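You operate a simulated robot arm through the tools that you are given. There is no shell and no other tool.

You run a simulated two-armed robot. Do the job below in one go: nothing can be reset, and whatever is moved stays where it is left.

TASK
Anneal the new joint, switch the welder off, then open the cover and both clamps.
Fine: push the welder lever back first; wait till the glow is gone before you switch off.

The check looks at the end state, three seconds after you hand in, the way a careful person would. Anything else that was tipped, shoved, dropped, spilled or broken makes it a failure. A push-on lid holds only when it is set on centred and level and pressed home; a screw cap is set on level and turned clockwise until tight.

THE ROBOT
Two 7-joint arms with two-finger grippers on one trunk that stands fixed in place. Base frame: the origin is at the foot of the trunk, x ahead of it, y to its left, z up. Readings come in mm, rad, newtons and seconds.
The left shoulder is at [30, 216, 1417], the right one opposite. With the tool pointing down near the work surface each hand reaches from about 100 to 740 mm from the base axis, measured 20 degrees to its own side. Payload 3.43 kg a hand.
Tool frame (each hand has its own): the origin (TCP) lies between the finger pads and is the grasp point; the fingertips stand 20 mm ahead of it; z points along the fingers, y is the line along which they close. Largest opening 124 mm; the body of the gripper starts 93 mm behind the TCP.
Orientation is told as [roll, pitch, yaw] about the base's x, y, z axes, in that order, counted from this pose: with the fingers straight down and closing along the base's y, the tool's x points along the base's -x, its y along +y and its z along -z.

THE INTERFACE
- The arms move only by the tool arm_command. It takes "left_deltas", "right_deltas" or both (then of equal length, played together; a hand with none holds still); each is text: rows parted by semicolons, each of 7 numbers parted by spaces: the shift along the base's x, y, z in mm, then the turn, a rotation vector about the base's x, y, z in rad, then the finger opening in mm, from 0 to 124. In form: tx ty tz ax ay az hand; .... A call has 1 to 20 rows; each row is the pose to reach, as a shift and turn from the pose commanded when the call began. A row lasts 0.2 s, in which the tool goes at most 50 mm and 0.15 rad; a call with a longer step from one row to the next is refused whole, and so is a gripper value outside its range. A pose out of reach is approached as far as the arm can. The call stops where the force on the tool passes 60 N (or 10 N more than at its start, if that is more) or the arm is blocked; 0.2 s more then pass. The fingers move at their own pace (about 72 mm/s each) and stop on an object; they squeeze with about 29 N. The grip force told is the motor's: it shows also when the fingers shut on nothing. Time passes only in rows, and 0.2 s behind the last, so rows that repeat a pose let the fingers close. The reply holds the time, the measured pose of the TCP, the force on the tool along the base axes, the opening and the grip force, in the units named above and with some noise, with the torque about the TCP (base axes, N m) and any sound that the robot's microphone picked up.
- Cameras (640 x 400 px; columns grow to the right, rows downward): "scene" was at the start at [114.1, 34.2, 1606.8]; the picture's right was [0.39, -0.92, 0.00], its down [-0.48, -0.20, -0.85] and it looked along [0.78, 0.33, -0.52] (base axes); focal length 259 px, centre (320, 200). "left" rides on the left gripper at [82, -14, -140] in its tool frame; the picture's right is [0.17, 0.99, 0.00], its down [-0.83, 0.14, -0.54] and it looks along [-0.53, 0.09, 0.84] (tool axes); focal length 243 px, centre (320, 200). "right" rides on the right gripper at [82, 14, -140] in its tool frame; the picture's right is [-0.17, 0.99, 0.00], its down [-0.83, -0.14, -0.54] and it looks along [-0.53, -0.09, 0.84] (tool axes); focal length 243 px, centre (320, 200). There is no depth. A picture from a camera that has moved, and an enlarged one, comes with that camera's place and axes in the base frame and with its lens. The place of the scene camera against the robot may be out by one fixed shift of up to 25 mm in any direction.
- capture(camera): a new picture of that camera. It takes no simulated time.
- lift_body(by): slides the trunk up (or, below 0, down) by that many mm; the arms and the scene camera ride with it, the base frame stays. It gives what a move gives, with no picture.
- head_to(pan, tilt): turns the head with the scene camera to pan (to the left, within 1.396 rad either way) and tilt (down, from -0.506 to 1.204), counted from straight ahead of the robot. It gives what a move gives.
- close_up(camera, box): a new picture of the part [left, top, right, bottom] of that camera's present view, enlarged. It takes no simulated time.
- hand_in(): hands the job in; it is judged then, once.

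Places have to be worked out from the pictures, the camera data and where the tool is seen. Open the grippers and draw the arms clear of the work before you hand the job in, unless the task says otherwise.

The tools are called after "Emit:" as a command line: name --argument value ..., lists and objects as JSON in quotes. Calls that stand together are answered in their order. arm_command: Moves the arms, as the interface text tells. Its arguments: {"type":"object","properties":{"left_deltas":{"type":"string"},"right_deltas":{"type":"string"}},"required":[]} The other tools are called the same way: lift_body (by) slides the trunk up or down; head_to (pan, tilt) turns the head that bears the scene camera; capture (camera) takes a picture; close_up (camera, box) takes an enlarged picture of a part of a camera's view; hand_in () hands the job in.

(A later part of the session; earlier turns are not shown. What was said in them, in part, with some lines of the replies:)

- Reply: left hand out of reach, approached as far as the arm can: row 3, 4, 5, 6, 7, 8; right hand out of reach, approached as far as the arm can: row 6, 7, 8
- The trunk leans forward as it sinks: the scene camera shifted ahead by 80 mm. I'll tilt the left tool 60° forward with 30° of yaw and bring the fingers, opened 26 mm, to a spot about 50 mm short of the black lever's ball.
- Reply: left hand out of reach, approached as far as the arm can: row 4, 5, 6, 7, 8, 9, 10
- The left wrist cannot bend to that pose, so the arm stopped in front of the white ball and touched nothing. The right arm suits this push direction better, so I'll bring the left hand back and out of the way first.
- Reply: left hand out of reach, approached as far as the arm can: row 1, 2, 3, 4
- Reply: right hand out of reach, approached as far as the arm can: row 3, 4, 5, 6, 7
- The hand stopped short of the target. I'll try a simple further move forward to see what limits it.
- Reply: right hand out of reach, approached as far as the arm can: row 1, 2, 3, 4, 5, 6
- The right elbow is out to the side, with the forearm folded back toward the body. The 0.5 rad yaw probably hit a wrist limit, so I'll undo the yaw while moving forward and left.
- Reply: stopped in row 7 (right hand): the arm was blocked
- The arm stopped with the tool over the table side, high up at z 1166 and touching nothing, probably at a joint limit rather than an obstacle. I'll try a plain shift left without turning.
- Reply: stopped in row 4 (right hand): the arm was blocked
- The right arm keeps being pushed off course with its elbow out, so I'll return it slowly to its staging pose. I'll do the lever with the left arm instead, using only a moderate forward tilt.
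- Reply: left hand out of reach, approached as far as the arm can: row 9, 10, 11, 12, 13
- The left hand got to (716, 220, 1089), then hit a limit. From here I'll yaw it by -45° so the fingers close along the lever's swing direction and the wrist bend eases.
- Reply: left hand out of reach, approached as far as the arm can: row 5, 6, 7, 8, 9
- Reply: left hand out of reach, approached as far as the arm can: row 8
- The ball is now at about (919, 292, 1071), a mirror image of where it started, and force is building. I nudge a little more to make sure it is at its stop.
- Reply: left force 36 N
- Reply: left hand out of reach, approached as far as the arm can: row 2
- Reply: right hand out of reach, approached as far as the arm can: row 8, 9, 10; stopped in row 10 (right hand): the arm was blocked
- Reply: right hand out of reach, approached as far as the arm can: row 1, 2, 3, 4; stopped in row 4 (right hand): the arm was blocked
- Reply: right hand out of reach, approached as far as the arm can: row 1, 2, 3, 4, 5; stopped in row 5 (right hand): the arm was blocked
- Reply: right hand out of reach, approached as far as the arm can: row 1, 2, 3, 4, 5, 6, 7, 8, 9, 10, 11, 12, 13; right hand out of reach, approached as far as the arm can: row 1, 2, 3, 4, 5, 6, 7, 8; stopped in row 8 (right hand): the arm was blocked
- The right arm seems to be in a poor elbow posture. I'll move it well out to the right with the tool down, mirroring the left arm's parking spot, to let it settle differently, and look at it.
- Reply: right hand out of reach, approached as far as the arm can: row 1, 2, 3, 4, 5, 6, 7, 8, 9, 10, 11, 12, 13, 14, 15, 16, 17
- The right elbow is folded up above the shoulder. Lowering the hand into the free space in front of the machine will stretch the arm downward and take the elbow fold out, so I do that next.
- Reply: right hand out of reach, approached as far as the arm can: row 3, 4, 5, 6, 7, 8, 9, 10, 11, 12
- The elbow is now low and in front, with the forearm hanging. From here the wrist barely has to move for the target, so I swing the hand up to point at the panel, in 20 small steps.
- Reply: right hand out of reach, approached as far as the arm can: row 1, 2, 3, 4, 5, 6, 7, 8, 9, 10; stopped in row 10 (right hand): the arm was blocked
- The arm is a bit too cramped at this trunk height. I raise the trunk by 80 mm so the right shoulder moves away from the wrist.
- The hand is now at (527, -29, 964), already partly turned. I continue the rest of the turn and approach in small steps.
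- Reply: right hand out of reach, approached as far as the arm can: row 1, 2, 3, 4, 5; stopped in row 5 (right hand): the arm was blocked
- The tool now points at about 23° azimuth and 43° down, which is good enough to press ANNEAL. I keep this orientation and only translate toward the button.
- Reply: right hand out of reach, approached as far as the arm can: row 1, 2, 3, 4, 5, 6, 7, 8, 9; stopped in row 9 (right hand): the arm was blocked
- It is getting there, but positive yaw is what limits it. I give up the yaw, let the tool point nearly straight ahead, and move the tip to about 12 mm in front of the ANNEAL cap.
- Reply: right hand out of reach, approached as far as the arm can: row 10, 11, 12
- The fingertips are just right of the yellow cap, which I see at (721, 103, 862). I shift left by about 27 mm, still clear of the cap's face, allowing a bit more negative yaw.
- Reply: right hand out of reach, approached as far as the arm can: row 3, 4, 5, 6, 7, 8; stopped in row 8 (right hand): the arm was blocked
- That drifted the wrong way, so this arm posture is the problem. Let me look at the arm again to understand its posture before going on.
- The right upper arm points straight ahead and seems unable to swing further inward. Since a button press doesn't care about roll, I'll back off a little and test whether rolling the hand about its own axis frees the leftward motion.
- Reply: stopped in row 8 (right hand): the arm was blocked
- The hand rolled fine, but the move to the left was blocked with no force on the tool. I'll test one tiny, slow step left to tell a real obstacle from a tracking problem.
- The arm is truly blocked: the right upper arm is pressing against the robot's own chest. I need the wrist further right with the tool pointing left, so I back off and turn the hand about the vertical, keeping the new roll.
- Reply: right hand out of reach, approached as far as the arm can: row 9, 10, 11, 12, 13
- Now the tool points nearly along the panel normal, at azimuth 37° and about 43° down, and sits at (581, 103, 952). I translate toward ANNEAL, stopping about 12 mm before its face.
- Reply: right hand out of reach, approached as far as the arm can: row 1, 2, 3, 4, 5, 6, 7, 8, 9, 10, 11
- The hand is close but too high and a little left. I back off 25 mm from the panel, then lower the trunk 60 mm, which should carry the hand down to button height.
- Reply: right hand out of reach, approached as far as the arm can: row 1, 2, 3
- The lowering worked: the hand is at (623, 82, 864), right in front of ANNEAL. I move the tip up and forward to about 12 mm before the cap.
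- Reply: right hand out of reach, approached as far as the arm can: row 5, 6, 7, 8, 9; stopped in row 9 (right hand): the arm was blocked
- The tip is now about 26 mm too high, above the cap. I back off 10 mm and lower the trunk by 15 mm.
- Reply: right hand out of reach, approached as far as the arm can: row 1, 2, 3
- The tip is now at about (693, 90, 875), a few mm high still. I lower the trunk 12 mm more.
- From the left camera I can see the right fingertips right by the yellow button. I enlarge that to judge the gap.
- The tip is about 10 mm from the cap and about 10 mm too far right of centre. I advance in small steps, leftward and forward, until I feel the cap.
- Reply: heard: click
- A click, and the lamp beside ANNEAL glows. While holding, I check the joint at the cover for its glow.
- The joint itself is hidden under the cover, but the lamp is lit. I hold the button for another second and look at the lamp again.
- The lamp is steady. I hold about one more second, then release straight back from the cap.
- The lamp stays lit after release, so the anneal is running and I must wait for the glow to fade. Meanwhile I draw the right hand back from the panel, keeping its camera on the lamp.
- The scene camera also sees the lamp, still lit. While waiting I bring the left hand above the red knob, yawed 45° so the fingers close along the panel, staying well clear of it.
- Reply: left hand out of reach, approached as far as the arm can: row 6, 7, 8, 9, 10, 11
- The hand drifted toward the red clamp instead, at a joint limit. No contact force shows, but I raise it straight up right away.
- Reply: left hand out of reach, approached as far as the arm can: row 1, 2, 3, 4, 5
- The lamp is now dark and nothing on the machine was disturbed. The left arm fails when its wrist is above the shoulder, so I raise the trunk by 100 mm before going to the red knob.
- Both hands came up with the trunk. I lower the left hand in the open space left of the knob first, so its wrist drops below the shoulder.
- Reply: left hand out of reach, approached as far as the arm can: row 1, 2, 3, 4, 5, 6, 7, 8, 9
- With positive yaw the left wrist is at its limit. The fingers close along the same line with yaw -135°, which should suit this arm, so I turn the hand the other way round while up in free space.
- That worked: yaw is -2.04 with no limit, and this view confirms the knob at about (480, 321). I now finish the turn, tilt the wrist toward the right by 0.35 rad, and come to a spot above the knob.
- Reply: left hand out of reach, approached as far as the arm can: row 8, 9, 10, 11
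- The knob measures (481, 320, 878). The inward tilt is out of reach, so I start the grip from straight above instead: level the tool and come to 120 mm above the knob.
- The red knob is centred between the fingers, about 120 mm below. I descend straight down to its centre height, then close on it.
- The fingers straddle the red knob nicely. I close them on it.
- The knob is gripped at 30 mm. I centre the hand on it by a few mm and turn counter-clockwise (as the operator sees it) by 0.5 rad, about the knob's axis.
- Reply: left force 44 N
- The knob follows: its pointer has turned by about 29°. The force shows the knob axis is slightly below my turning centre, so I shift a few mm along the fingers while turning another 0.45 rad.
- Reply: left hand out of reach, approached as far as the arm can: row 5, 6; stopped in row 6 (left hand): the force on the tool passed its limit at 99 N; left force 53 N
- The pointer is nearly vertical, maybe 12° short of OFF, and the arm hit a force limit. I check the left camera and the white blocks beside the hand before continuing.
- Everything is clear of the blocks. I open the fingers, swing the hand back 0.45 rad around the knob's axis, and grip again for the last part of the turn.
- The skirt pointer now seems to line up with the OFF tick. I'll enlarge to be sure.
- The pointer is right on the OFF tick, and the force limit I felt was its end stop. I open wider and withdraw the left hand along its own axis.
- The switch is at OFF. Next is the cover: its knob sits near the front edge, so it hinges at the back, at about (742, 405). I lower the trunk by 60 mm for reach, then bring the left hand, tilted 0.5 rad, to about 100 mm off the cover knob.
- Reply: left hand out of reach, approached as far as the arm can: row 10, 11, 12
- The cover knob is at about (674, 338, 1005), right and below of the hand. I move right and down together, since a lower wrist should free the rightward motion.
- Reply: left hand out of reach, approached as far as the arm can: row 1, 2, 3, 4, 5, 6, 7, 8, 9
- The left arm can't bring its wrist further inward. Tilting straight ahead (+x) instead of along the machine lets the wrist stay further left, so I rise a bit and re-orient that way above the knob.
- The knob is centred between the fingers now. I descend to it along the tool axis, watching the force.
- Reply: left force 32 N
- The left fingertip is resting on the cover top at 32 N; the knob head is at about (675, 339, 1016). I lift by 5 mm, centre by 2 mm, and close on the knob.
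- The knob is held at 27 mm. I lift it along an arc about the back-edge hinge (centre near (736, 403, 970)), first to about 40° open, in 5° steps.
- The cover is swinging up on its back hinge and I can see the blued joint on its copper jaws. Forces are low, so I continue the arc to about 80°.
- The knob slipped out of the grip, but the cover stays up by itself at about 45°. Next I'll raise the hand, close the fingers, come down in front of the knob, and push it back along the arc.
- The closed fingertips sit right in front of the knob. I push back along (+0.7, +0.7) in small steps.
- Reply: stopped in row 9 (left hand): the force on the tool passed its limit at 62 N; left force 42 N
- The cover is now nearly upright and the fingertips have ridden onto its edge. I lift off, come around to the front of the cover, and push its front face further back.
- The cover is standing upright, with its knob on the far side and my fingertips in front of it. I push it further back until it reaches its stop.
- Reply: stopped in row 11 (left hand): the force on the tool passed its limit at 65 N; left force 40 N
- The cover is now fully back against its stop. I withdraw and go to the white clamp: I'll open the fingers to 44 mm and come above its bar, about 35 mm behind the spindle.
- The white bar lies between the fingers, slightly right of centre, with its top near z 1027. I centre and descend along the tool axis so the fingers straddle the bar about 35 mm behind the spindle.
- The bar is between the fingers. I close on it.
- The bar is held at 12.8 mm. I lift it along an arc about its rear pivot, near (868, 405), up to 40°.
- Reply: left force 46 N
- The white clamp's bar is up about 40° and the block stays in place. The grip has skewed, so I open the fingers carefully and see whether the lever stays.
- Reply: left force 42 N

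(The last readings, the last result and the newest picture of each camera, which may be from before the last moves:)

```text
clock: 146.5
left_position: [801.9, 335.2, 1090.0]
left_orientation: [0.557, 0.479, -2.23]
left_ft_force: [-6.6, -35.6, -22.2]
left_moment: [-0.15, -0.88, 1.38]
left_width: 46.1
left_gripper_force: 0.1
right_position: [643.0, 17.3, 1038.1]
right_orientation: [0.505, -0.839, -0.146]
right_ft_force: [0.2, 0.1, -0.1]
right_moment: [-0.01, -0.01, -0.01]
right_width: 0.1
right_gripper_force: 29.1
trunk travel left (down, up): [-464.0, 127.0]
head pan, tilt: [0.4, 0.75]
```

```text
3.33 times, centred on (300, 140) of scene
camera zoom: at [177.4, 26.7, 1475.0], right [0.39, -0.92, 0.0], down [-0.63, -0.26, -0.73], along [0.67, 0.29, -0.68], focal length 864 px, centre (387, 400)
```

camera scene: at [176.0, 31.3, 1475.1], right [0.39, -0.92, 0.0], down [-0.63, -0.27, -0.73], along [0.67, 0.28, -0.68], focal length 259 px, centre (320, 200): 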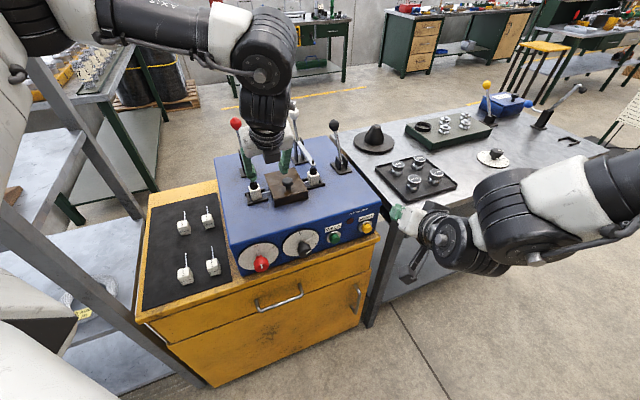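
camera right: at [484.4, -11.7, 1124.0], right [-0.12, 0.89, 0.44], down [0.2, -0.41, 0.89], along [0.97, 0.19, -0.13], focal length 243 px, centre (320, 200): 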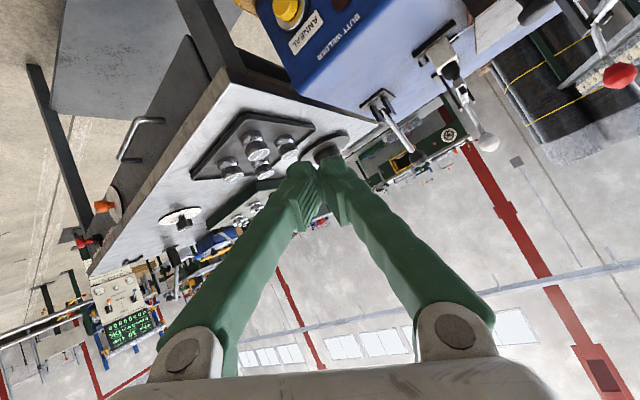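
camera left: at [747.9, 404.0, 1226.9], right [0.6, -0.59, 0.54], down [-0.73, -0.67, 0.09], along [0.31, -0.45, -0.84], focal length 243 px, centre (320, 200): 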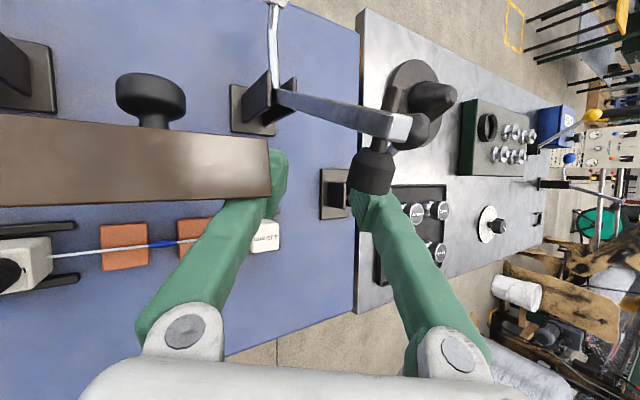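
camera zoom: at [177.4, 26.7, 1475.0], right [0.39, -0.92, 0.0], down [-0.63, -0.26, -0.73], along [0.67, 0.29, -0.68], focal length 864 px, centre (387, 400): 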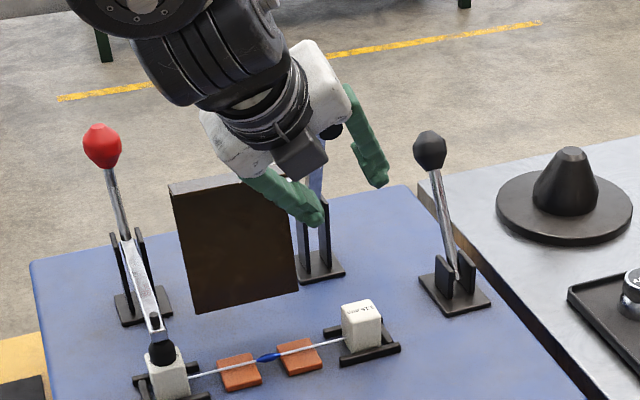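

On release the white lever swung up to nearly vertical by itself, so that clamp is open. One finger is pressing near the cover's corner, so I withdraw gently along the tool axis.

Emit:
arm_command --left_deltas "-3 -2 4 0 0 0 44; -8 -3 10 0 0 0 44; -15 -3 18 0 0 0 44; -23 -3 27 0 0 0 44; -31 -3 36 0 0 0 44; -40 -3 46 0 0 0 44; -50 -3 56 0 0 0 44; -60 -3 66 0 0 0 44"

Emit:
capture --camera "left"

Emit:
close_up --camera "scene" --box '[230, 80, 370, 200]'

```text
clock: 147.4
left_position: [780.4, 340.8, 1104.2]
left_orientation: [0.545, 0.471, -2.23]
left_ft_force: [-1.3, -2.3, -2.0]
left_moment: [0.17, -0.35, 0.2]
left_width: 44.7
left_gripper_force: 1.2
right_position: [642.5, 21.7, 1040.8]
right_orientation: [0.499, -0.841, -0.142]
right_ft_force: [-0.2, 0.4, -0.2]
right_moment: [-0.01, -0.02, -0.03]
right_width: 0.3
right_gripper_force: 28.8
trunk travel left (down, up): [-464.0, 127.0]
head pan, tilt: [0.4, 0.75]
stopped in row 4 (left hand): the force on the tool passed its limit at 64 N (the readings are from after the stop); the commanded pose is now the measured one
```

```text
taken
camera left: at [726.7, 409.2, 1240.5], right [0.61, -0.58, 0.53], down [-0.73, -0.68, 0.1], along [0.3, -0.45, -0.84], focal length 243 px, centre (320, 200)
```

left: 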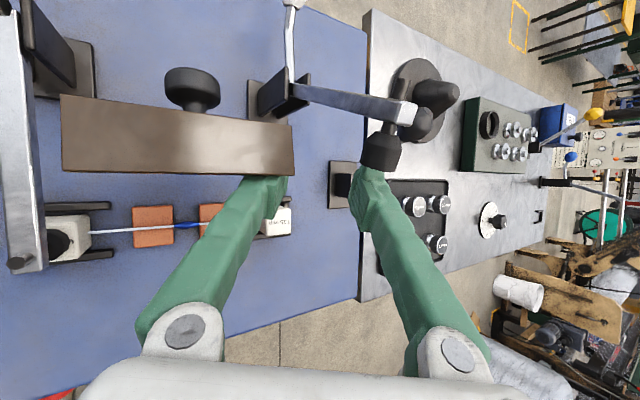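

```text
3.33 times, centred on (300, 140) of scene
camera zoom: at [175.0, 32.0, 1475.9], right [0.39, -0.92, 0.0], down [-0.63, -0.27, -0.73], along [0.67, 0.28, -0.68], focal length 864 px, centre (387, 400)
```

zoom: 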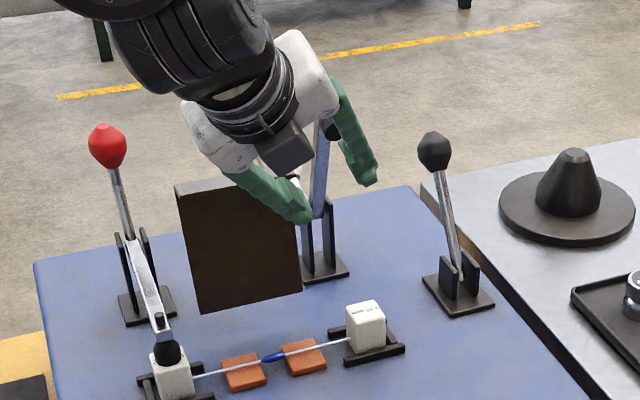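

The stop came from a finger rubbing the cover's side as I backed out diagonally. I go straight up first with a slight pull toward the front, then away.

Emit:
arm_command --left_deltas "2 -2 5 0 0 0 40; 1 -4 15 0 0 0 36; -3 -8 30 0 0 0 36; -7 -12 45 0 0 0 36; -10 -15 60 0 0 0 36; -20 -22 70 0 0 0 36; -35 -30 75 0 0 0 36; -55 -30 80 0 0 0 36; -75 -25 80 0 0 0 36; -95 -15 80 0 0 0 36"

Emit:
capture --camera "left"

Emit:
close_up --camera "scene" --box '[230, 80, 370, 200]'

```text
clock: 149.6
left_position: [685.0, 324.6, 1185.4]
left_orientation: [0.545, 0.472, -2.227]
left_ft_force: [-0.3, 0.6, -0.1]
left_moment: [-0.02, -0.01, 0.0]
left_width: 35.8
left_gripper_force: 0.1
right_position: [642.0, 22.0, 1038.2]
right_orientation: [0.499, -0.84, -0.143]
right_ft_force: [-0.2, 0.5, -0.4]
right_moment: [-0.02, 0.0, 0.0]
right_width: 0.0
right_gripper_force: 28.4
trunk travel left (down, up): [-464.0, 127.0]
head pan, tilt: [0.4, 0.75]
```

```text
taken
camera left: at [631.5, 393.9, 1322.0], right [0.61, -0.58, 0.53], down [-0.73, -0.68, 0.1], along [0.31, -0.45, -0.84], focal length 243 px, centre (320, 200)
```

left: 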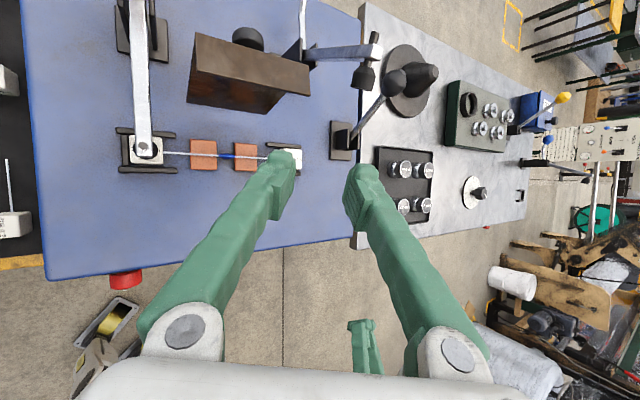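

```text
3.33 times, centred on (300, 140) of scene
camera zoom: at [175.3, 31.9, 1475.2], right [0.39, -0.92, 0.0], down [-0.63, -0.27, -0.73], along [0.67, 0.28, -0.68], focal length 864 px, centre (387, 400)
```

zoom: 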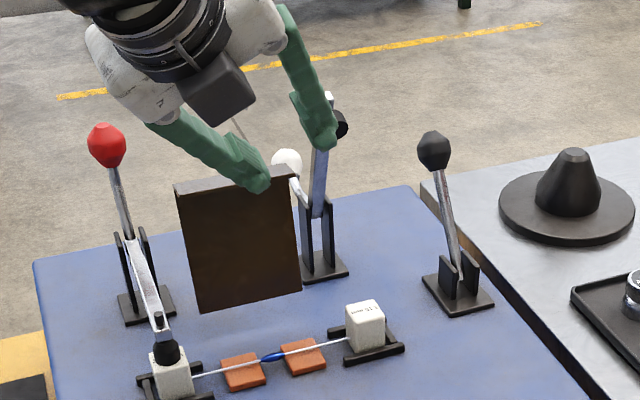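

The white clamp is fully open: its bar is upright and its ball is down at the back. The cover is still standing open. Now I move the left hand over to the red clamp's bar.

Emit:
arm_command --left_deltas "-10 15 0 0 0 0 44; -20 31 0 0 0 0 44; -30 47 0 0 0 0 44; -40 62 0 0 0 0 44; -50 78 0 0 0 0 44; -60 94 0 0 0 0 44; -70 109 0 0 0 0 44; -78 122 -20 0 0 0 44; -78 124 -45 0 0 0 44; -78 124 -70 0 0 0 44; -78 124 -95 0 0 0 44; -78 124 -95 0 0 0 44"

Emit:
capture --camera "left"

Emit:
close_up --camera "scene" --box '[190, 80, 370, 220]'

```text
clock: 152.2
left_position: [599.4, 442.7, 1096.7]
left_orientation: [0.548, 0.486, -2.226]
left_ft_force: [-0.2, 0.8, 0.9]
left_moment: [0.02, -0.02, 0.0]
left_width: 44.1
left_gripper_force: 0.0
right_position: [633.6, 14.8, 1043.9]
right_orientation: [0.513, -0.847, -0.153]
right_ft_force: [0.4, 0.4, 0.2]
right_moment: [0.0, -0.02, 0.02]
right_width: 0.0
right_gripper_force: 29.3
trunk travel left (down, up): [-464.0, 127.0]
head pan, tilt: [0.4, 0.75]
```

```text
taken
camera left: at [545.3, 510.2, 1233.1], right [0.61, -0.59, 0.53], down [-0.73, -0.68, 0.08], along [0.31, -0.44, -0.84], focal length 243 px, centre (320, 200)
```

left: 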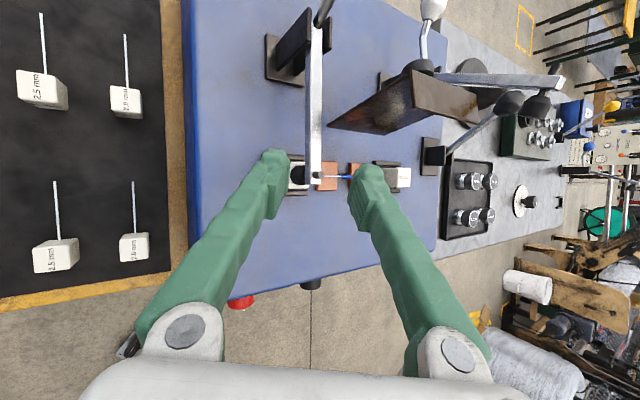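

```text
2.86 times, centred on (280, 150) of scene
camera zoom: at [164.7, 20.8, 1477.0], right [0.39, -0.92, 0.0], down [-0.62, -0.26, -0.74], along [0.68, 0.29, -0.67], focal length 741 px, centre (434, 343)
```

zoom: 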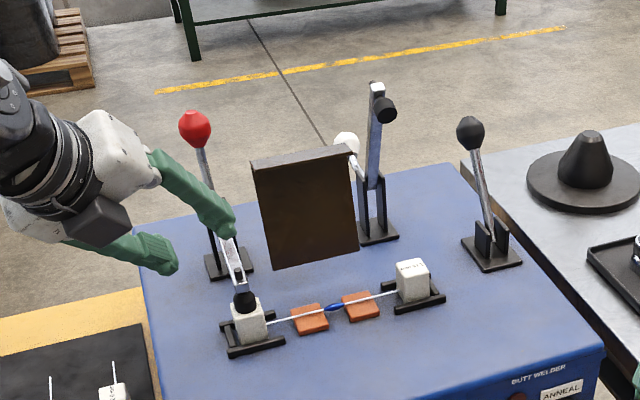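

From here the red bar lies at w≈148, stub at (632, 423). I descend so the fingers straddle the bar about 35 mm behind the stub, at (657, 448, 1018).

Emit:
arm_command --left_deltas "-6 5 0 0 0 0 44; 4 6 -13 0 0 0 44; 15 6 -26 0 0 0 44; 26 6 -39 0 0 0 44; 37 6 -52 0 0 0 44; 48 6 -66 0 0 0 44; 58 6 -79 0 0 0 44; 58 6 -79 0 0 0 44; 58 6 -79 0 0 0 44"

Emit:
capture --camera "left"

```text
clock: 154.2
left_position: [670.9, 448.2, 1007.2]
left_orientation: [0.534, 0.481, -2.233]
left_ft_force: [-0.9, -0.8, -0.1]
left_moment: [0.09, -0.02, 0.06]
left_width: 44.2
left_gripper_force: 0.0
right_position: [643.0, 14.5, 1036.5]
right_orientation: [0.507, -0.835, -0.152]
right_ft_force: [0.1, 0.0, 0.9]
right_moment: [-0.04, 0.03, -0.01]
right_width: 0.1
right_gripper_force: 28.7
trunk travel left (down, up): [-464.0, 127.0]
head pan, tilt: [0.4, 0.75]
```

```text
taken
camera left: at [617.3, 515.1, 1145.5], right [0.62, -0.59, 0.52], down [-0.73, -0.68, 0.09], along [0.3, -0.44, -0.85], focal length 243 px, centre (320, 200)
```

left: 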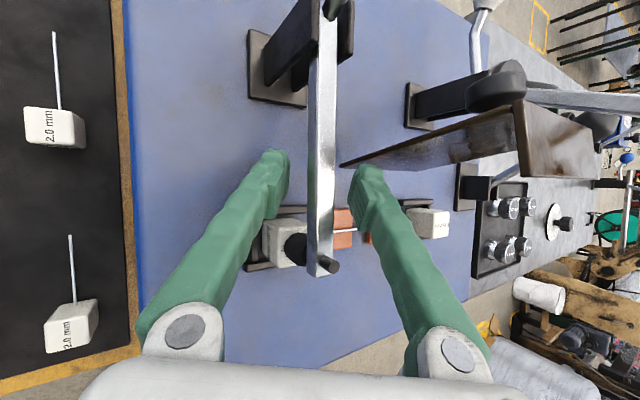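

The measured pose is about 13 mm off what I commanded and the scene camera has swayed, so the arm may be pushing on something behind. I look left to check the elbow.

Emit:
head_to --pan 1.1 --tilt 0.5

Emit:
capture --camera "scene"

```text
clock: 155.2
left_position: [671.7, 448.5, 1008.1]
left_orientation: [0.535, 0.477, -2.231]
left_ft_force: [0.5, -0.1, 0.5]
left_moment: [-0.03, -0.04, 0.01]
left_width: 44.1
left_gripper_force: 0.1
right_position: [644.9, 14.4, 1035.0]
right_orientation: [0.508, -0.835, -0.149]
right_ft_force: [-1.1, 1.2, 0.8]
right_moment: [0.0, -0.05, 0.03]
right_width: 0.0
right_gripper_force: 28.7
trunk travel left (down, up): [-464.0, 127.0]
head pan, tilt: [1.1, 0.499]
```

```text
taken
camera scene: at [147.1, 69.8, 1496.8], right [0.89, -0.45, -0.01], down [-0.22, -0.42, -0.88], along [0.4, 0.79, -0.47], focal length 259 px, centre (320, 200)
```

scene: 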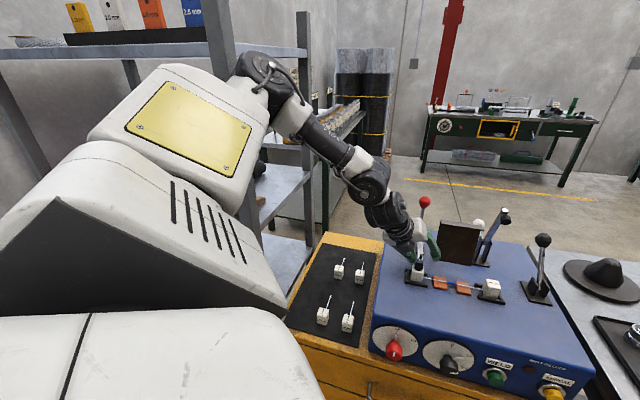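

The left elbow is very near the shelf. I'll enlarge that to see whether it touches.

Emit:
close_up --camera "scene" --box '[180, 20, 340, 160]'

Emit:
close_up --camera "scene" --box '[0, 0, 330, 260]'

```text
2.86 times, centred on (260, 90) of scene
camera zoom: at [147.1, 69.8, 1496.8], right [0.89, -0.45, -0.01], down [-0.22, -0.42, -0.88], along [0.4, 0.79, -0.47], focal length 741 px, centre (491, 514)
```

zoom: 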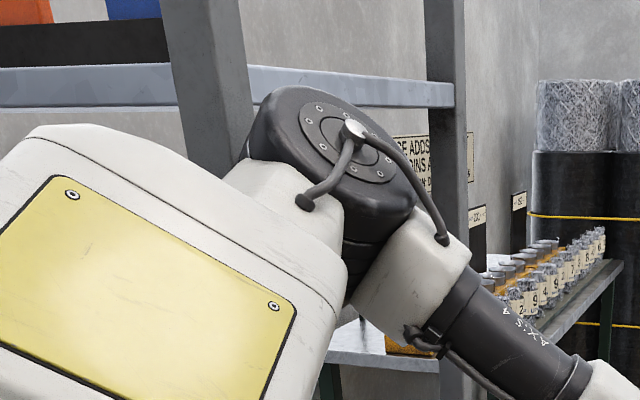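

```text
1.54 times, centred on (165, 130) of scene
camera zoom: at [147.1, 69.8, 1496.8], right [0.89, -0.45, -0.01], down [-0.22, -0.42, -0.88], along [0.4, 0.79, -0.47], focal length 399 px, centre (558, 308)
```

zoom: 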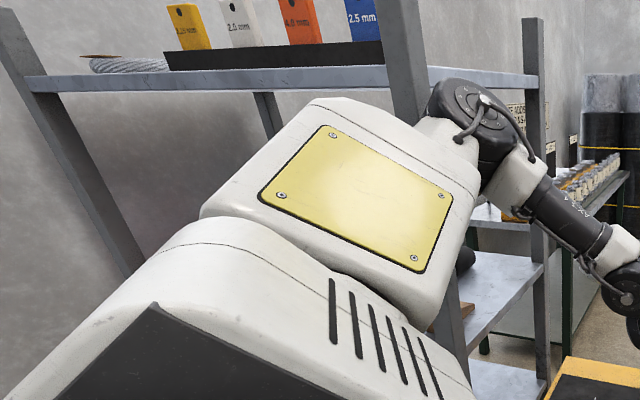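

The elbow is leaning on the shelf post, so I'll get off it. I lift the fingers clear of the bar and extend upward, then raise the trunk so the arm is less folded.

Emit:
arm_command --left_deltas "-3 6 12 0 0 0 50; -4 12 24 0 0 0 50; -4 16 38 0 0 0 50; 0 10 55 0 0 0 50; 5 0 75 0 0 0 50; 12 -10 95 0 0 0 50; 25 -20 110 0 0 0 50; 40 -30 120 0 0 0 50; 55 -40 125 0 0 0 50"

Emit:
lift_body --by 60

Emit:
capture --camera "scene"

Emit:
capture --camera "left"

```text
clock: 156.7
left_position: [672.5, 440.6, 1091.5]
left_orientation: [0.505, 0.449, -2.251]
left_ft_force: [-2.4, -3.2, -8.2]
left_moment: [0.1, 0.21, -0.2]
left_width: 48.8
left_gripper_force: 0.0
right_position: [645.1, 19.0, 1038.3]
right_orientation: [0.506, -0.838, -0.146]
right_ft_force: [-0.1, -0.8, -1.1]
right_moment: [0.01, -0.01, -0.02]
right_width: 0.1
right_gripper_force: 29.0
trunk travel left (down, up): [-464.0, 127.0]
head pan, tilt: [1.1, 0.499]
stopped in row 7 (left hand): the force on the tool passed its limit at 68 N (the readings are from after the stop); the commanded pose is now the measured one
```

```text
clock: 157.7
left_position: [672.1, 445.8, 1151.3]
left_orientation: [0.513, 0.45, -2.244]
left_ft_force: [-0.2, 0.7, -0.4]
left_moment: [-0.01, -0.02, -0.01]
left_width: 49.9
left_gripper_force: 0.1
right_position: [641.4, 20.6, 1098.3]
right_orientation: [0.503, -0.837, -0.141]
right_ft_force: [0.5, 0.5, -0.4]
right_moment: [0.02, -0.01, 0.03]
right_width: 0.1
right_gripper_force: 29.6
trunk travel left (down, up): [-524.0, 67.0]
head pan, tilt: [1.1, 0.499]
```

```text
taken
camera scene: at [107.3, 79.7, 1568.0], right [0.89, -0.45, 0.0], down [-0.22, -0.43, -0.88], along [0.4, 0.78, -0.48], focal length 259 px, centre (320, 200)
```

scene: 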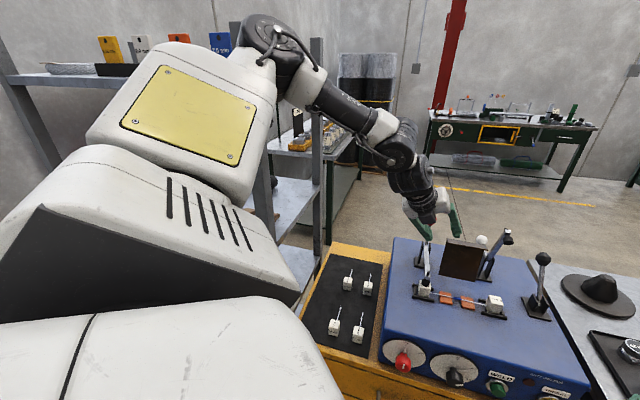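

```text
taken
camera left: at [622.8, 512.8, 1291.3], right [0.63, -0.58, 0.51], down [-0.72, -0.68, 0.12], along [0.27, -0.45, -0.85], focal length 243 px, centre (320, 200)
```

left: 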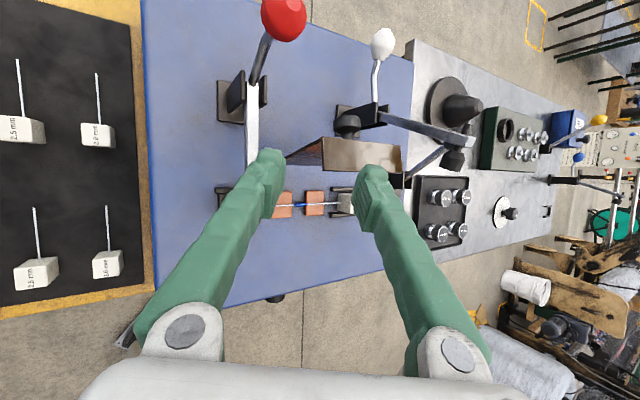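

A force stop happened while leaving the bar, so I check the red clamp, its block, and the cover with close-ups.

Emit:
head_to --pan 0.5 --tilt 0.7

Emit:
close_up --camera "scene" --box '[200, 60, 400, 220]'

Emit:
close_up --camera "left" --box '[180, 0, 480, 230]'

```text
clock: 158.7
left_position: [669.8, 444.2, 1153.5]
left_orientation: [0.513, 0.449, -2.244]
left_ft_force: [0.3, 0.5, -0.7]
left_moment: [-0.02, -0.01, 0.01]
left_width: 50.1
left_gripper_force: 0.0
right_position: [641.3, 21.0, 1098.3]
right_orientation: [0.501, -0.839, -0.143]
right_ft_force: [-0.8, -0.5, 0.4]
right_moment: [0.02, 0.0, -0.01]
right_width: 0.0
right_gripper_force: 29.4
trunk travel left (down, up): [-524.0, 67.0]
head pan, tilt: [0.499, 0.7]
```

```text
2.50 times, centred on (300, 140) of scene
camera zoom: at [140.0, 39.7, 1550.4], right [0.48, -0.88, 0.0], down [-0.56, -0.31, -0.77], along [0.67, 0.37, -0.64], focal length 648 px, centre (370, 350)
```

zoom: 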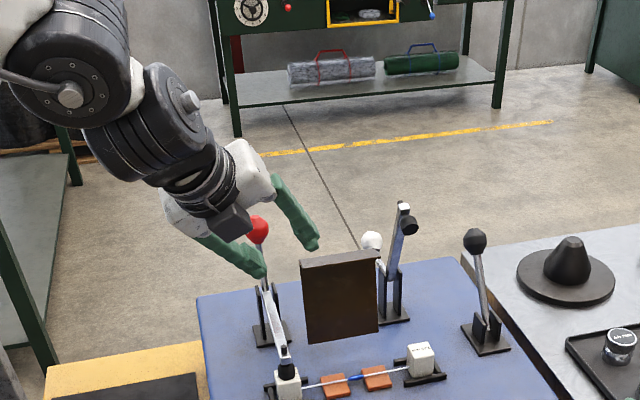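

```text
1.74 times, centred on (330, 115) of left
camera zoom: at [622.5, 513.0, 1292.4], right [0.63, -0.58, 0.51], down [-0.72, -0.68, 0.12], along [0.27, -0.45, -0.85], focal length 422 px, centre (303, 348)
```

zoom: 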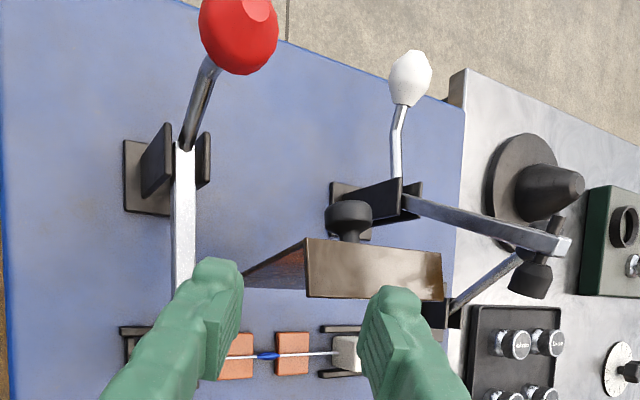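

All is intact, and the red clamp is still closed with its block in place. I make the tool steeper (0.27 rad) so the arm folds less, and line up above the red bar again.

Emit:
arm_command --left_deltas "-6 0 0 0 0.045 0 50; -12 1 0 0 0.09 0 50; -20 2 -8 0 0.135 0 46; -28 3 -18 0 0.18 0 46; -35 4 -30 0 0.225 0 46; -41 4 -43 0 0.27 0 46; -46 4 -56 0 0.27 0 46; -46 4 -56 0 0.27 0 46"

Emit:
capture --camera "left"

Emit:
capture --camera "scene"

```text
clock: 160.5
left_position: [625.7, 448.9, 1096.2]
left_orientation: [0.294, 0.275, -2.322]
left_ft_force: [0.9, -0.1, 0.5]
left_moment: [-0.02, 0.03, 0.03]
left_width: 45.9
left_gripper_force: 0.0
right_position: [641.5, 21.3, 1099.0]
right_orientation: [0.501, -0.839, -0.142]
right_ft_force: [0.9, 0.0, -0.4]
right_moment: [0.01, -0.03, -0.01]
right_width: 0.1
right_gripper_force: 29.2
trunk travel left (down, up): [-524.0, 67.0]
head pan, tilt: [0.499, 0.7]
```

```text
taken
camera left: at [616.1, 517.5, 1242.8], right [0.75, -0.58, 0.32], down [-0.67, -0.68, 0.31], along [0.04, -0.45, -0.89], focal length 243 px, centre (320, 200)
```

left: 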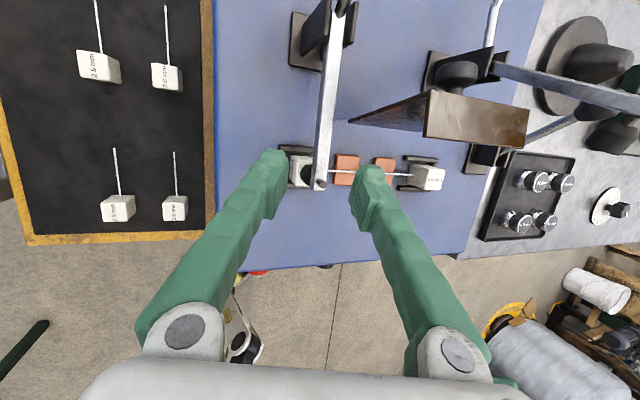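

```text
taken
camera scene: at [140.1, 39.7, 1550.4], right [0.48, -0.88, 0.0], down [-0.57, -0.31, -0.77], along [0.67, 0.37, -0.64], focal length 259 px, centre (320, 200)
```

scene: 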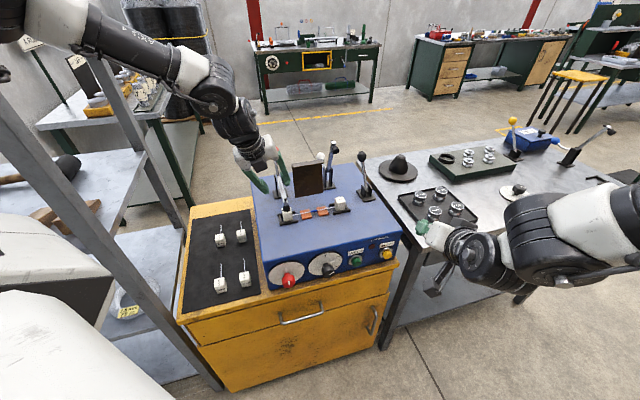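

The pose tracks exactly now and the red bar is between the fingers. I descend along the tool axis onto the bar.

Emit:
arm_command --left_deltas "5 0 -12 0 0 0 46; 10 -1 -24 0 0 0 46; 15 -1 -36 0 0 0 46; 20 -1 -48 0 0 0 46; 25 -2 -60 0 0 0 46; 30 -2 -70 0 0 0 46; 33 -2 -78 0 0 0 46; 33 -2 -78 0 0 0 46"

Emit:
capture --camera "left"

```text
clock: 162.3
left_position: [657.2, 446.5, 1019.4]
left_orientation: [0.297, 0.274, -2.323]
left_ft_force: [0.0, -0.3, 0.6]
left_moment: [0.0, -0.02, 0.02]
left_width: 46.0
left_gripper_force: 0.1
right_position: [640.3, 20.2, 1099.9]
right_orientation: [0.501, -0.84, -0.144]
right_ft_force: [-0.8, -0.1, -0.6]
right_moment: [0.0, -0.05, 0.01]
right_width: 0.0
right_gripper_force: 28.6
trunk travel left (down, up): [-524.0, 67.0]
head pan, tilt: [0.499, 0.7]
```

```text
taken
camera left: at [648.7, 514.9, 1165.3], right [0.75, -0.58, 0.32], down [-0.67, -0.68, 0.31], along [0.04, -0.45, -0.89], focal length 243 px, centre (320, 200)
```

left: 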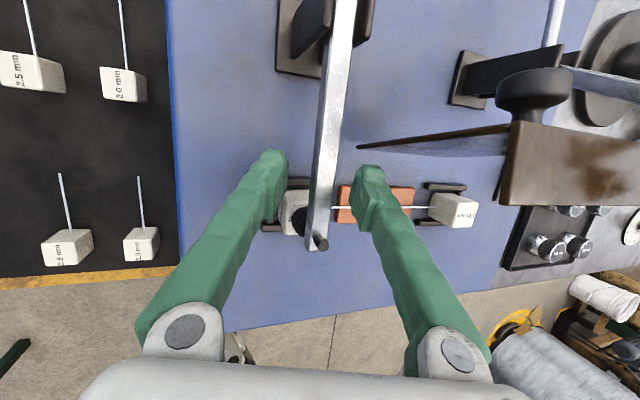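

The fingers straddle the red bar. I close and lift it along the same arc that worked for the white one.

Emit:
arm_command --left_deltas "0 0 0 0 0 0 0; 0 0 0 0 0 0 0; 0 0 0 0 0 0 0; 0 0 0 0 0 0 0; 0 0 10 0 0 0 0; 1.3 1.3 20 0 0 0 0; 2.8 2.8 30 0 0 0 0; 5 5 40 0 0 0 0; 7.8 7.8 49 0 0 0 0; 11 11 58 0 0 0 0; 15 15 67 0 0 0 0; 19.4 19.4 75 0 0 0 0"

Emit:
capture --camera "left"

Emit:
close_up --camera "scene" --box '[200, 100, 400, 240]'

```text
clock: 164.9
left_position: [677.8, 464.5, 1086.7]
left_orientation: [0.289, 0.259, -2.328]
left_ft_force: [1.7, -16.4, -41.1]
left_moment: [-3.73, 2.1, 1.51]
left_width: 7.6
left_gripper_force: 41.2
right_position: [644.3, 22.1, 1095.4]
right_orientation: [0.499, -0.832, -0.141]
right_ft_force: [1.3, -0.1, 0.0]
right_moment: [0.03, -0.03, 0.0]
right_width: 0.1
right_gripper_force: 28.9
trunk travel left (down, up): [-524.0, 67.0]
head pan, tilt: [0.499, 0.7]
```

```text
taken
camera left: at [670.9, 533.3, 1233.7], right [0.75, -0.58, 0.31], down [-0.66, -0.67, 0.33], along [0.02, -0.45, -0.89], focal length 243 px, centre (320, 200)
```

left: 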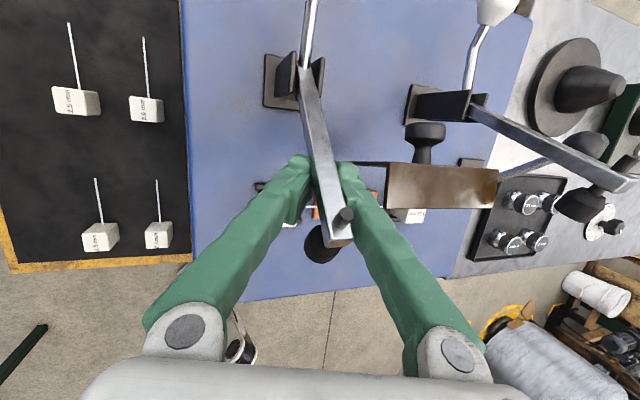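

```text
2.86 times, centred on (300, 170) of scene
camera zoom: at [146.1, 40.5, 1549.3], right [0.48, -0.88, 0.0], down [-0.57, -0.31, -0.76], along [0.67, 0.37, -0.65], focal length 741 px, centre (377, 286)
```

zoom: 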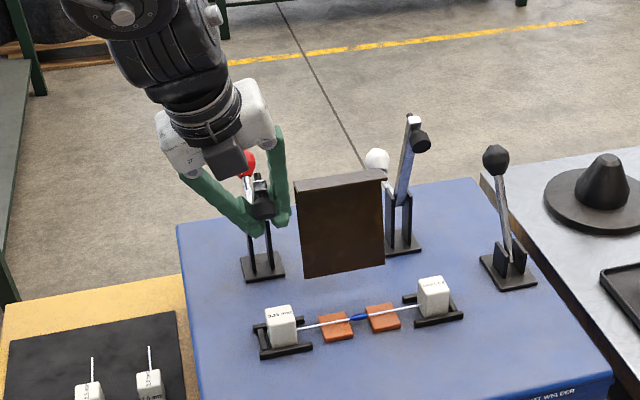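

The red clamp is up about 38° and its block stays put. I lift a bit further along the arc, then open the fingers.

Emit:
arm_command --left_deltas "5 5 7 0 0 0 0; 10 10 14 0 0 0 0; 16 16 20 0 0 0 0; 22 22 25 0 0 0 0; 22 22 25 0 0 0 30; 22 22 25 0 0 0 44; 22 22 25 0 0 0 44"

Emit:
capture --camera "left"

Emit:
close_up --camera "scene" --box '[200, 100, 400, 240]'

```text
clock: 165.4
left_position: [678.4, 464.5, 1089.0]
left_orientation: [0.281, 0.238, -2.333]
left_ft_force: [17.4, -9.1, -21.9]
left_moment: [0.22, 2.37, 2.97]
left_width: 7.6
left_gripper_force: 40.9
right_position: [646.7, 22.0, 1097.9]
right_orientation: [0.499, -0.837, -0.143]
right_ft_force: [0.0, 0.6, 1.0]
right_moment: [0.0, 0.0, -0.02]
right_width: 0.0
right_gripper_force: 29.1
trunk travel left (down, up): [-524.0, 67.0]
head pan, tilt: [0.499, 0.7]
stopped in row 2 (left hand): the force on the tool passed its limit at 63 N (the readings are from after the stop); the commanded pose is now the measured one
```

```text
taken
camera left: at [675.0, 536.1, 1235.0], right [0.75, -0.58, 0.31], down [-0.66, -0.67, 0.34], along [0.0, -0.46, -0.89], focal length 243 px, centre (320, 200)
```

left: 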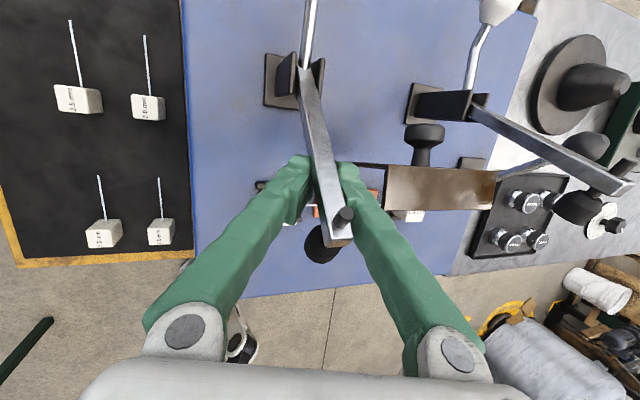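

```text
2.86 times, centred on (300, 170) of scene
camera zoom: at [146.8, 40.7, 1550.3], right [0.48, -0.88, 0.0], down [-0.57, -0.31, -0.76], along [0.67, 0.37, -0.65], focal length 741 px, centre (377, 286)
```

zoom: 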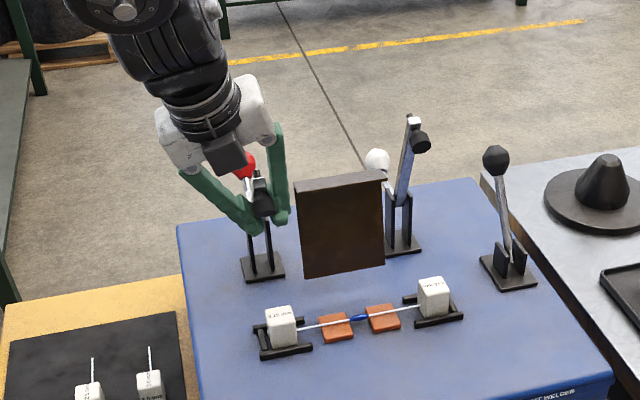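

The pinch is resisting further rotation. I open the fingers here, as I did with the white lever.

Emit:
arm_command --left_deltas "0 0 0 0 0 0 20; 0 0 0 0 0 0 34; 0 0 0 0 0 0 46; 0 0 0 0 0 0 46"

Emit:
capture --camera "left"

Emit:
close_up --camera "scene" --box '[200, 100, 400, 240]'

```text
clock: 166.4
left_position: [675.3, 464.4, 1093.7]
left_orientation: [0.288, 0.248, -2.334]
left_ft_force: [0.3, 0.7, 0.6]
left_moment: [-0.01, -0.03, -0.03]
left_width: 46.1
left_gripper_force: 0.0
right_position: [640.2, 21.0, 1098.8]
right_orientation: [0.5, -0.839, -0.143]
right_ft_force: [-0.4, 0.0, 0.6]
right_moment: [-0.01, 0.01, 0.03]
right_width: 0.1
right_gripper_force: 29.1
trunk travel left (down, up): [-524.0, 67.0]
head pan, tilt: [0.499, 0.7]
```

```text
taken
camera left: at [670.2, 535.6, 1239.6], right [0.75, -0.59, 0.31], down [-0.66, -0.67, 0.34], along [0.01, -0.46, -0.89], focal length 243 px, centre (320, 200)
```

left: 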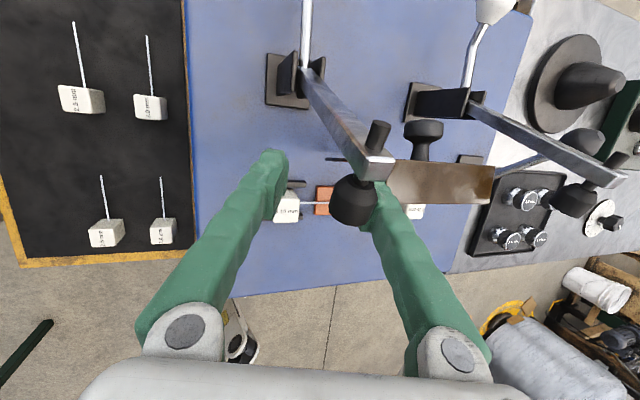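

```text
2.86 times, centred on (300, 170) of scene
camera zoom: at [139.9, 39.6, 1550.4], right [0.48, -0.88, 0.0], down [-0.57, -0.31, -0.77], along [0.67, 0.37, -0.64], focal length 741 px, centre (377, 286)
```

zoom: 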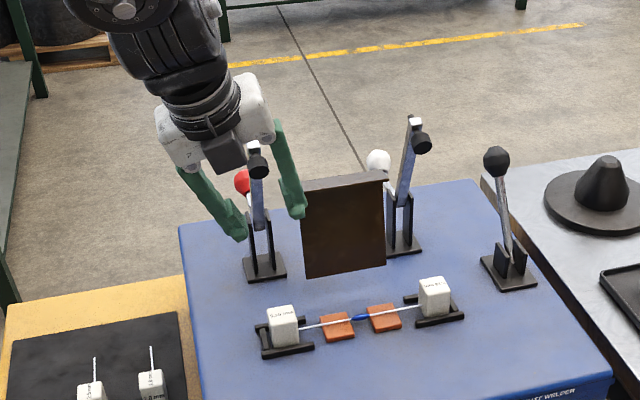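

The red lever also snapped upright, so both clamps are open. I withdraw the left hand straight toward the front first, away from the cover and lever, then up.

Emit:
arm_command --left_deltas "-8 -8 2 0 0 0 46; -20 -20 6 0 0 0 46; -34 -34 14 0 0 0 46; -50 -48 30 0 0 0 46; -65 -58 50 0 0 0 46; -80 -62 70 0 0 0 46; -95 -64 90 0 0 0 46; -110 -62 105 0 0 0 46; -125 -58 115 0 0 0 46; -140 -54 120 0 0 0 46"

Emit:
capture --camera "left"

Emit:
close_up --camera "scene" --box '[180, 100, 420, 300]'

```text
clock: 168.6
left_position: [534.3, 410.6, 1212.0]
left_orientation: [0.286, 0.246, -2.333]
left_ft_force: [0.1, -0.4, 0.9]
left_moment: [-0.02, 0.02, -0.01]
left_width: 45.9
left_gripper_force: 0.1
right_position: [640.2, 21.3, 1099.5]
right_orientation: [0.502, -0.839, -0.143]
right_ft_force: [-0.1, -1.0, -0.5]
right_moment: [-0.04, 0.01, -0.04]
right_width: 0.0
right_gripper_force: 29.3
trunk travel left (down, up): [-524.0, 67.0]
head pan, tilt: [0.499, 0.7]
```

```text
taken
camera left: at [528.5, 482.2, 1358.1], right [0.75, -0.59, 0.31], down [-0.66, -0.67, 0.34], along [0.01, -0.46, -0.89], focal length 243 px, centre (320, 200)
```

left: 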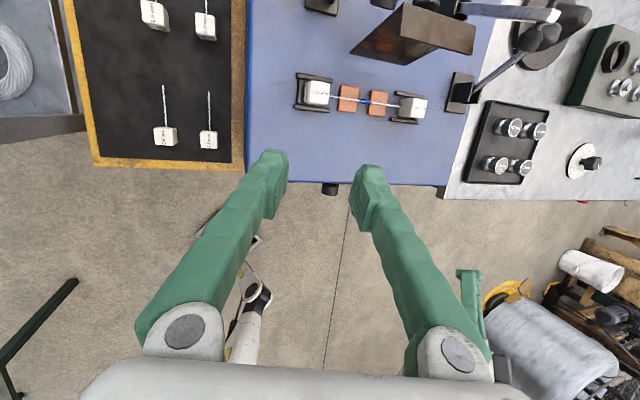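

```text
2.00 times, centred on (300, 200) of scene
camera zoom: at [139.4, 40.1, 1550.4], right [0.48, -0.88, 0.0], down [-0.57, -0.31, -0.77], along [0.67, 0.37, -0.64], focal length 519 px, centre (360, 200)
```

zoom: 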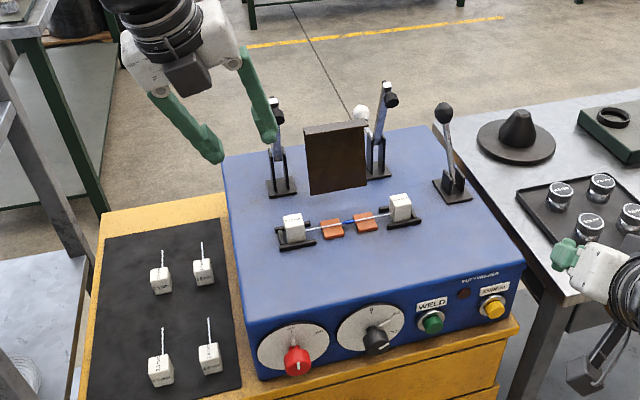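

Everything looks right: switch at OFF, lever back, cover up, both bars up, blocks in place. Now I draw both hands back from the work and open the grippers.

Emit:
arm_command --left_deltas "-10 5 10 0 0 0 60; -20 10 20 0 0 0 80; -30 15 30 0 0 0 100; -40 20 40 0 0 0 110; -50 20 45 0 0 0 110; -60 20 50 0 0 0 110; -60 20 50 0 0 0 110" --right_deltas "-18 -12 0 0 0 0 0; -36 -24 0 0 0 0 0; -54 -36 0 0 0 0 20; -72 -50 0 0 0 0 50; -90 -64 0 0 0 0 80; -108 -80 0 0 0 0 100; -108 -80 0 0 0 0 110"

Emit:
capture --camera "scene"

Emit:
close_up --camera "scene" --box '[200, 90, 420, 300]'

Emit:
capture --camera "left"

```text
clock: 170.2
left_position: [475.6, 432.0, 1263.1]
left_orientation: [0.284, 0.244, -2.333]
left_ft_force: [1.1, 0.1, 0.6]
left_moment: [-0.03, -0.01, -0.04]
left_width: 110.2
left_gripper_force: 0.1
right_position: [532.6, -55.8, 1100.1]
right_orientation: [0.495, -0.839, -0.147]
right_ft_force: [-0.4, -1.0, -0.6]
right_moment: [0.0, 0.01, -0.01]
right_width: 110.1
right_gripper_force: 0.0
right hand out of reach, approached as far as the arm can: row 6, 7
trunk travel left (down, up): [-524.0, 67.0]
head pan, tilt: [0.499, 0.7]
```

```text
taken
camera scene: at [140.5, 40.2, 1550.3], right [0.48, -0.88, 0.0], down [-0.57, -0.31, -0.76], along [0.67, 0.37, -0.64], focal length 259 px, centre (320, 200)
```

scene: 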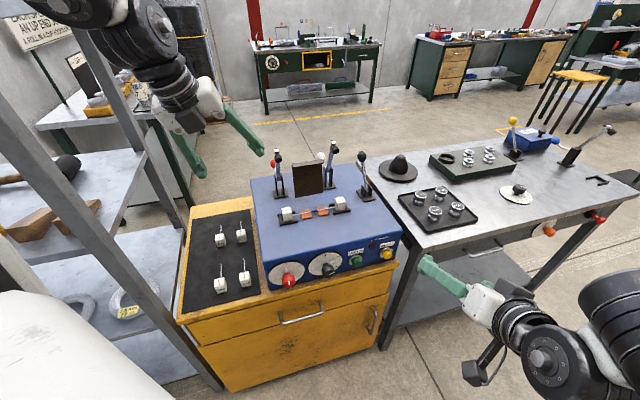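

```text
1.90 times, centred on (310, 195) of scene
camera zoom: at [140.5, 40.2, 1550.3], right [0.48, -0.88, 0.0], down [-0.57, -0.31, -0.76], along [0.67, 0.37, -0.64], focal length 494 px, centre (339, 210)
```

zoom: 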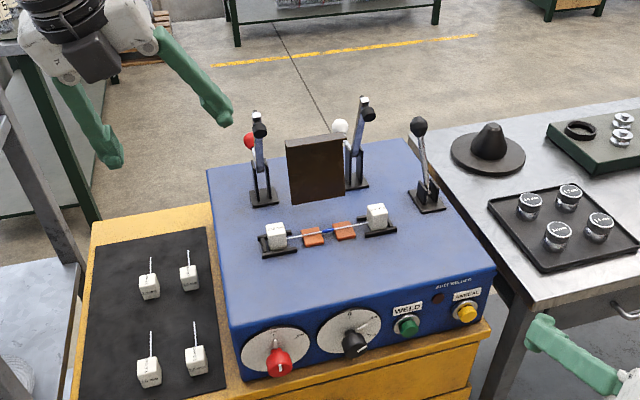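

```text
taken
camera left: at [469.8, 503.3, 1408.5], right [0.75, -0.59, 0.31], down [-0.66, -0.67, 0.34], along [0.01, -0.46, -0.89], focal length 243 px, centre (320, 200)
```

left: 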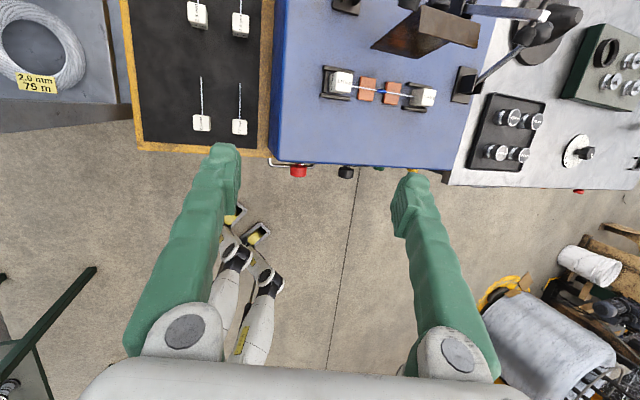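

Last check before handing in: I enlarge the clamp blocks, the levers, the switch, and the shelf.

Emit:
close_up --camera "scene" --box '[260, 140, 390, 225]'

Emit:
close_up --camera "scene" --box '[250, 230, 410, 300]'

Emit:
head_to --pan 1.1 --tilt 0.4

Emit:
capture --camera "scene"

```text
4.71 times, centred on (325, 182) of scene
camera zoom: at [140.5, 40.2, 1550.3], right [0.48, -0.88, 0.0], down [-0.57, -0.31, -0.76], along [0.67, 0.37, -0.64], focal length 1220 px, centre (296, 282)
```

zoom: 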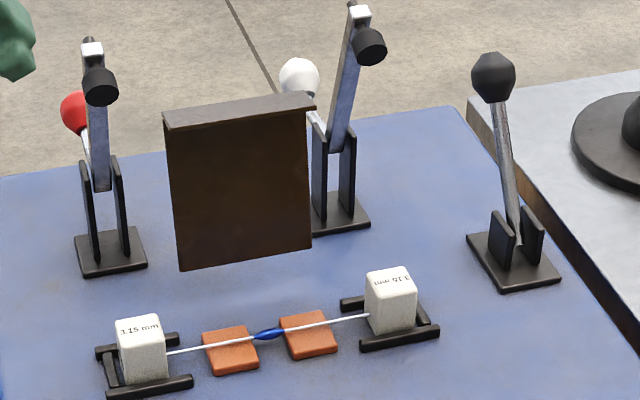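

```text
4.00 times, centred on (330, 265) of scene
camera zoom: at [140.5, 40.2, 1550.3], right [0.48, -0.88, 0.0], down [-0.57, -0.31, -0.76], along [0.67, 0.37, -0.64], focal length 1037 px, centre (280, -60)
```

zoom: 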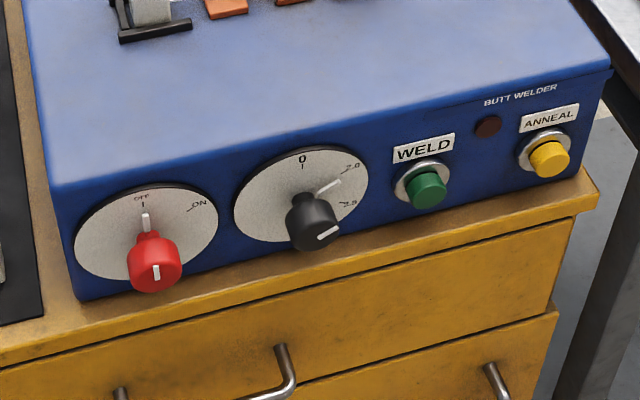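

```text
clock: 171.2
left_position: [475.1, 431.8, 1262.1]
left_orientation: [0.285, 0.246, -2.332]
left_ft_force: [0.0, 1.5, -0.5]
left_moment: [0.03, 0.0, 0.0]
left_width: 110.1
left_gripper_force: 0.1
right_position: [532.5, -53.9, 1100.2]
right_orientation: [0.494, -0.839, -0.145]
right_ft_force: [-0.9, -0.2, 0.7]
right_moment: [-0.01, -0.03, 0.03]
right_width: 109.9
right_gripper_force: 0.1
trunk travel left (down, up): [-524.0, 67.0]
head pan, tilt: [1.1, 0.4]
```

```text
taken
camera scene: at [107.7, 81.6, 1577.2], right [0.89, -0.45, 0.0], down [-0.18, -0.35, -0.92], along [0.42, 0.82, -0.39], focal length 259 px, centre (320, 200)
```

scene: 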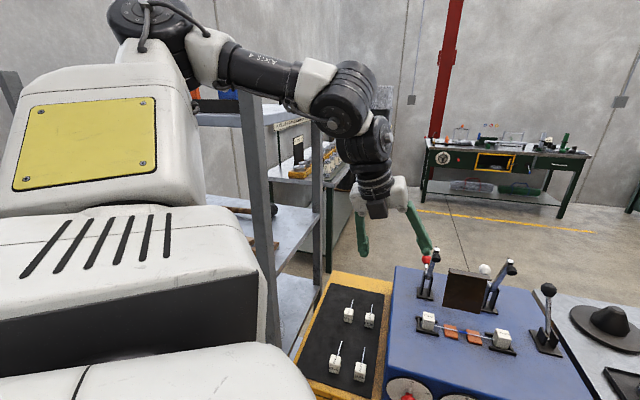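

The joint is annealed and blued, the lamp is dark, and the switch is at OFF with the lever back. The cover and both clamps are open, the blocks are seated, the shelf shows nothing moved, and both hands are open and clear. I hand in.

Emit:
hand_in

```text
The job is handed in.
```

I did the whole job in the order you asked and handed it in; the result of the check has not come back.

- **Lever:** I pushed the welder lever back to its stop first.
- **Anneal:** I held the ANNEAL button for about two seconds. The lamp beside it stayed lit for several seconds more, and I left the switch alone until it went dark. The glow itself was hidden under the cover, so I judged by the lamp. When I opened the cover, the joint was blued.
- **Switch:** The red knob is turned to OFF, with its pointer on the OFF mark.
- **Cover and clamps:** The cover stands open against its stop. Both clamps are open with their bars upright, and the wire and its blocks are still in their holders.

**Unplanned contacts:**
- While I worked on the red clamp, my left elbow leaned briefly against the shelf post. I moved off it.
- A finger pressed on the side of the open cover while I was leaving the white clamp.
- I hit one force stop lifting clear of the red bar and could not see what I touched.

I looked the work over afterwards and saw nothing moved or tipped. At the end I only had a partial view of the shelf's top, because my arm was in the way.

Both grippers are open and the arms are drawn back from the machine.
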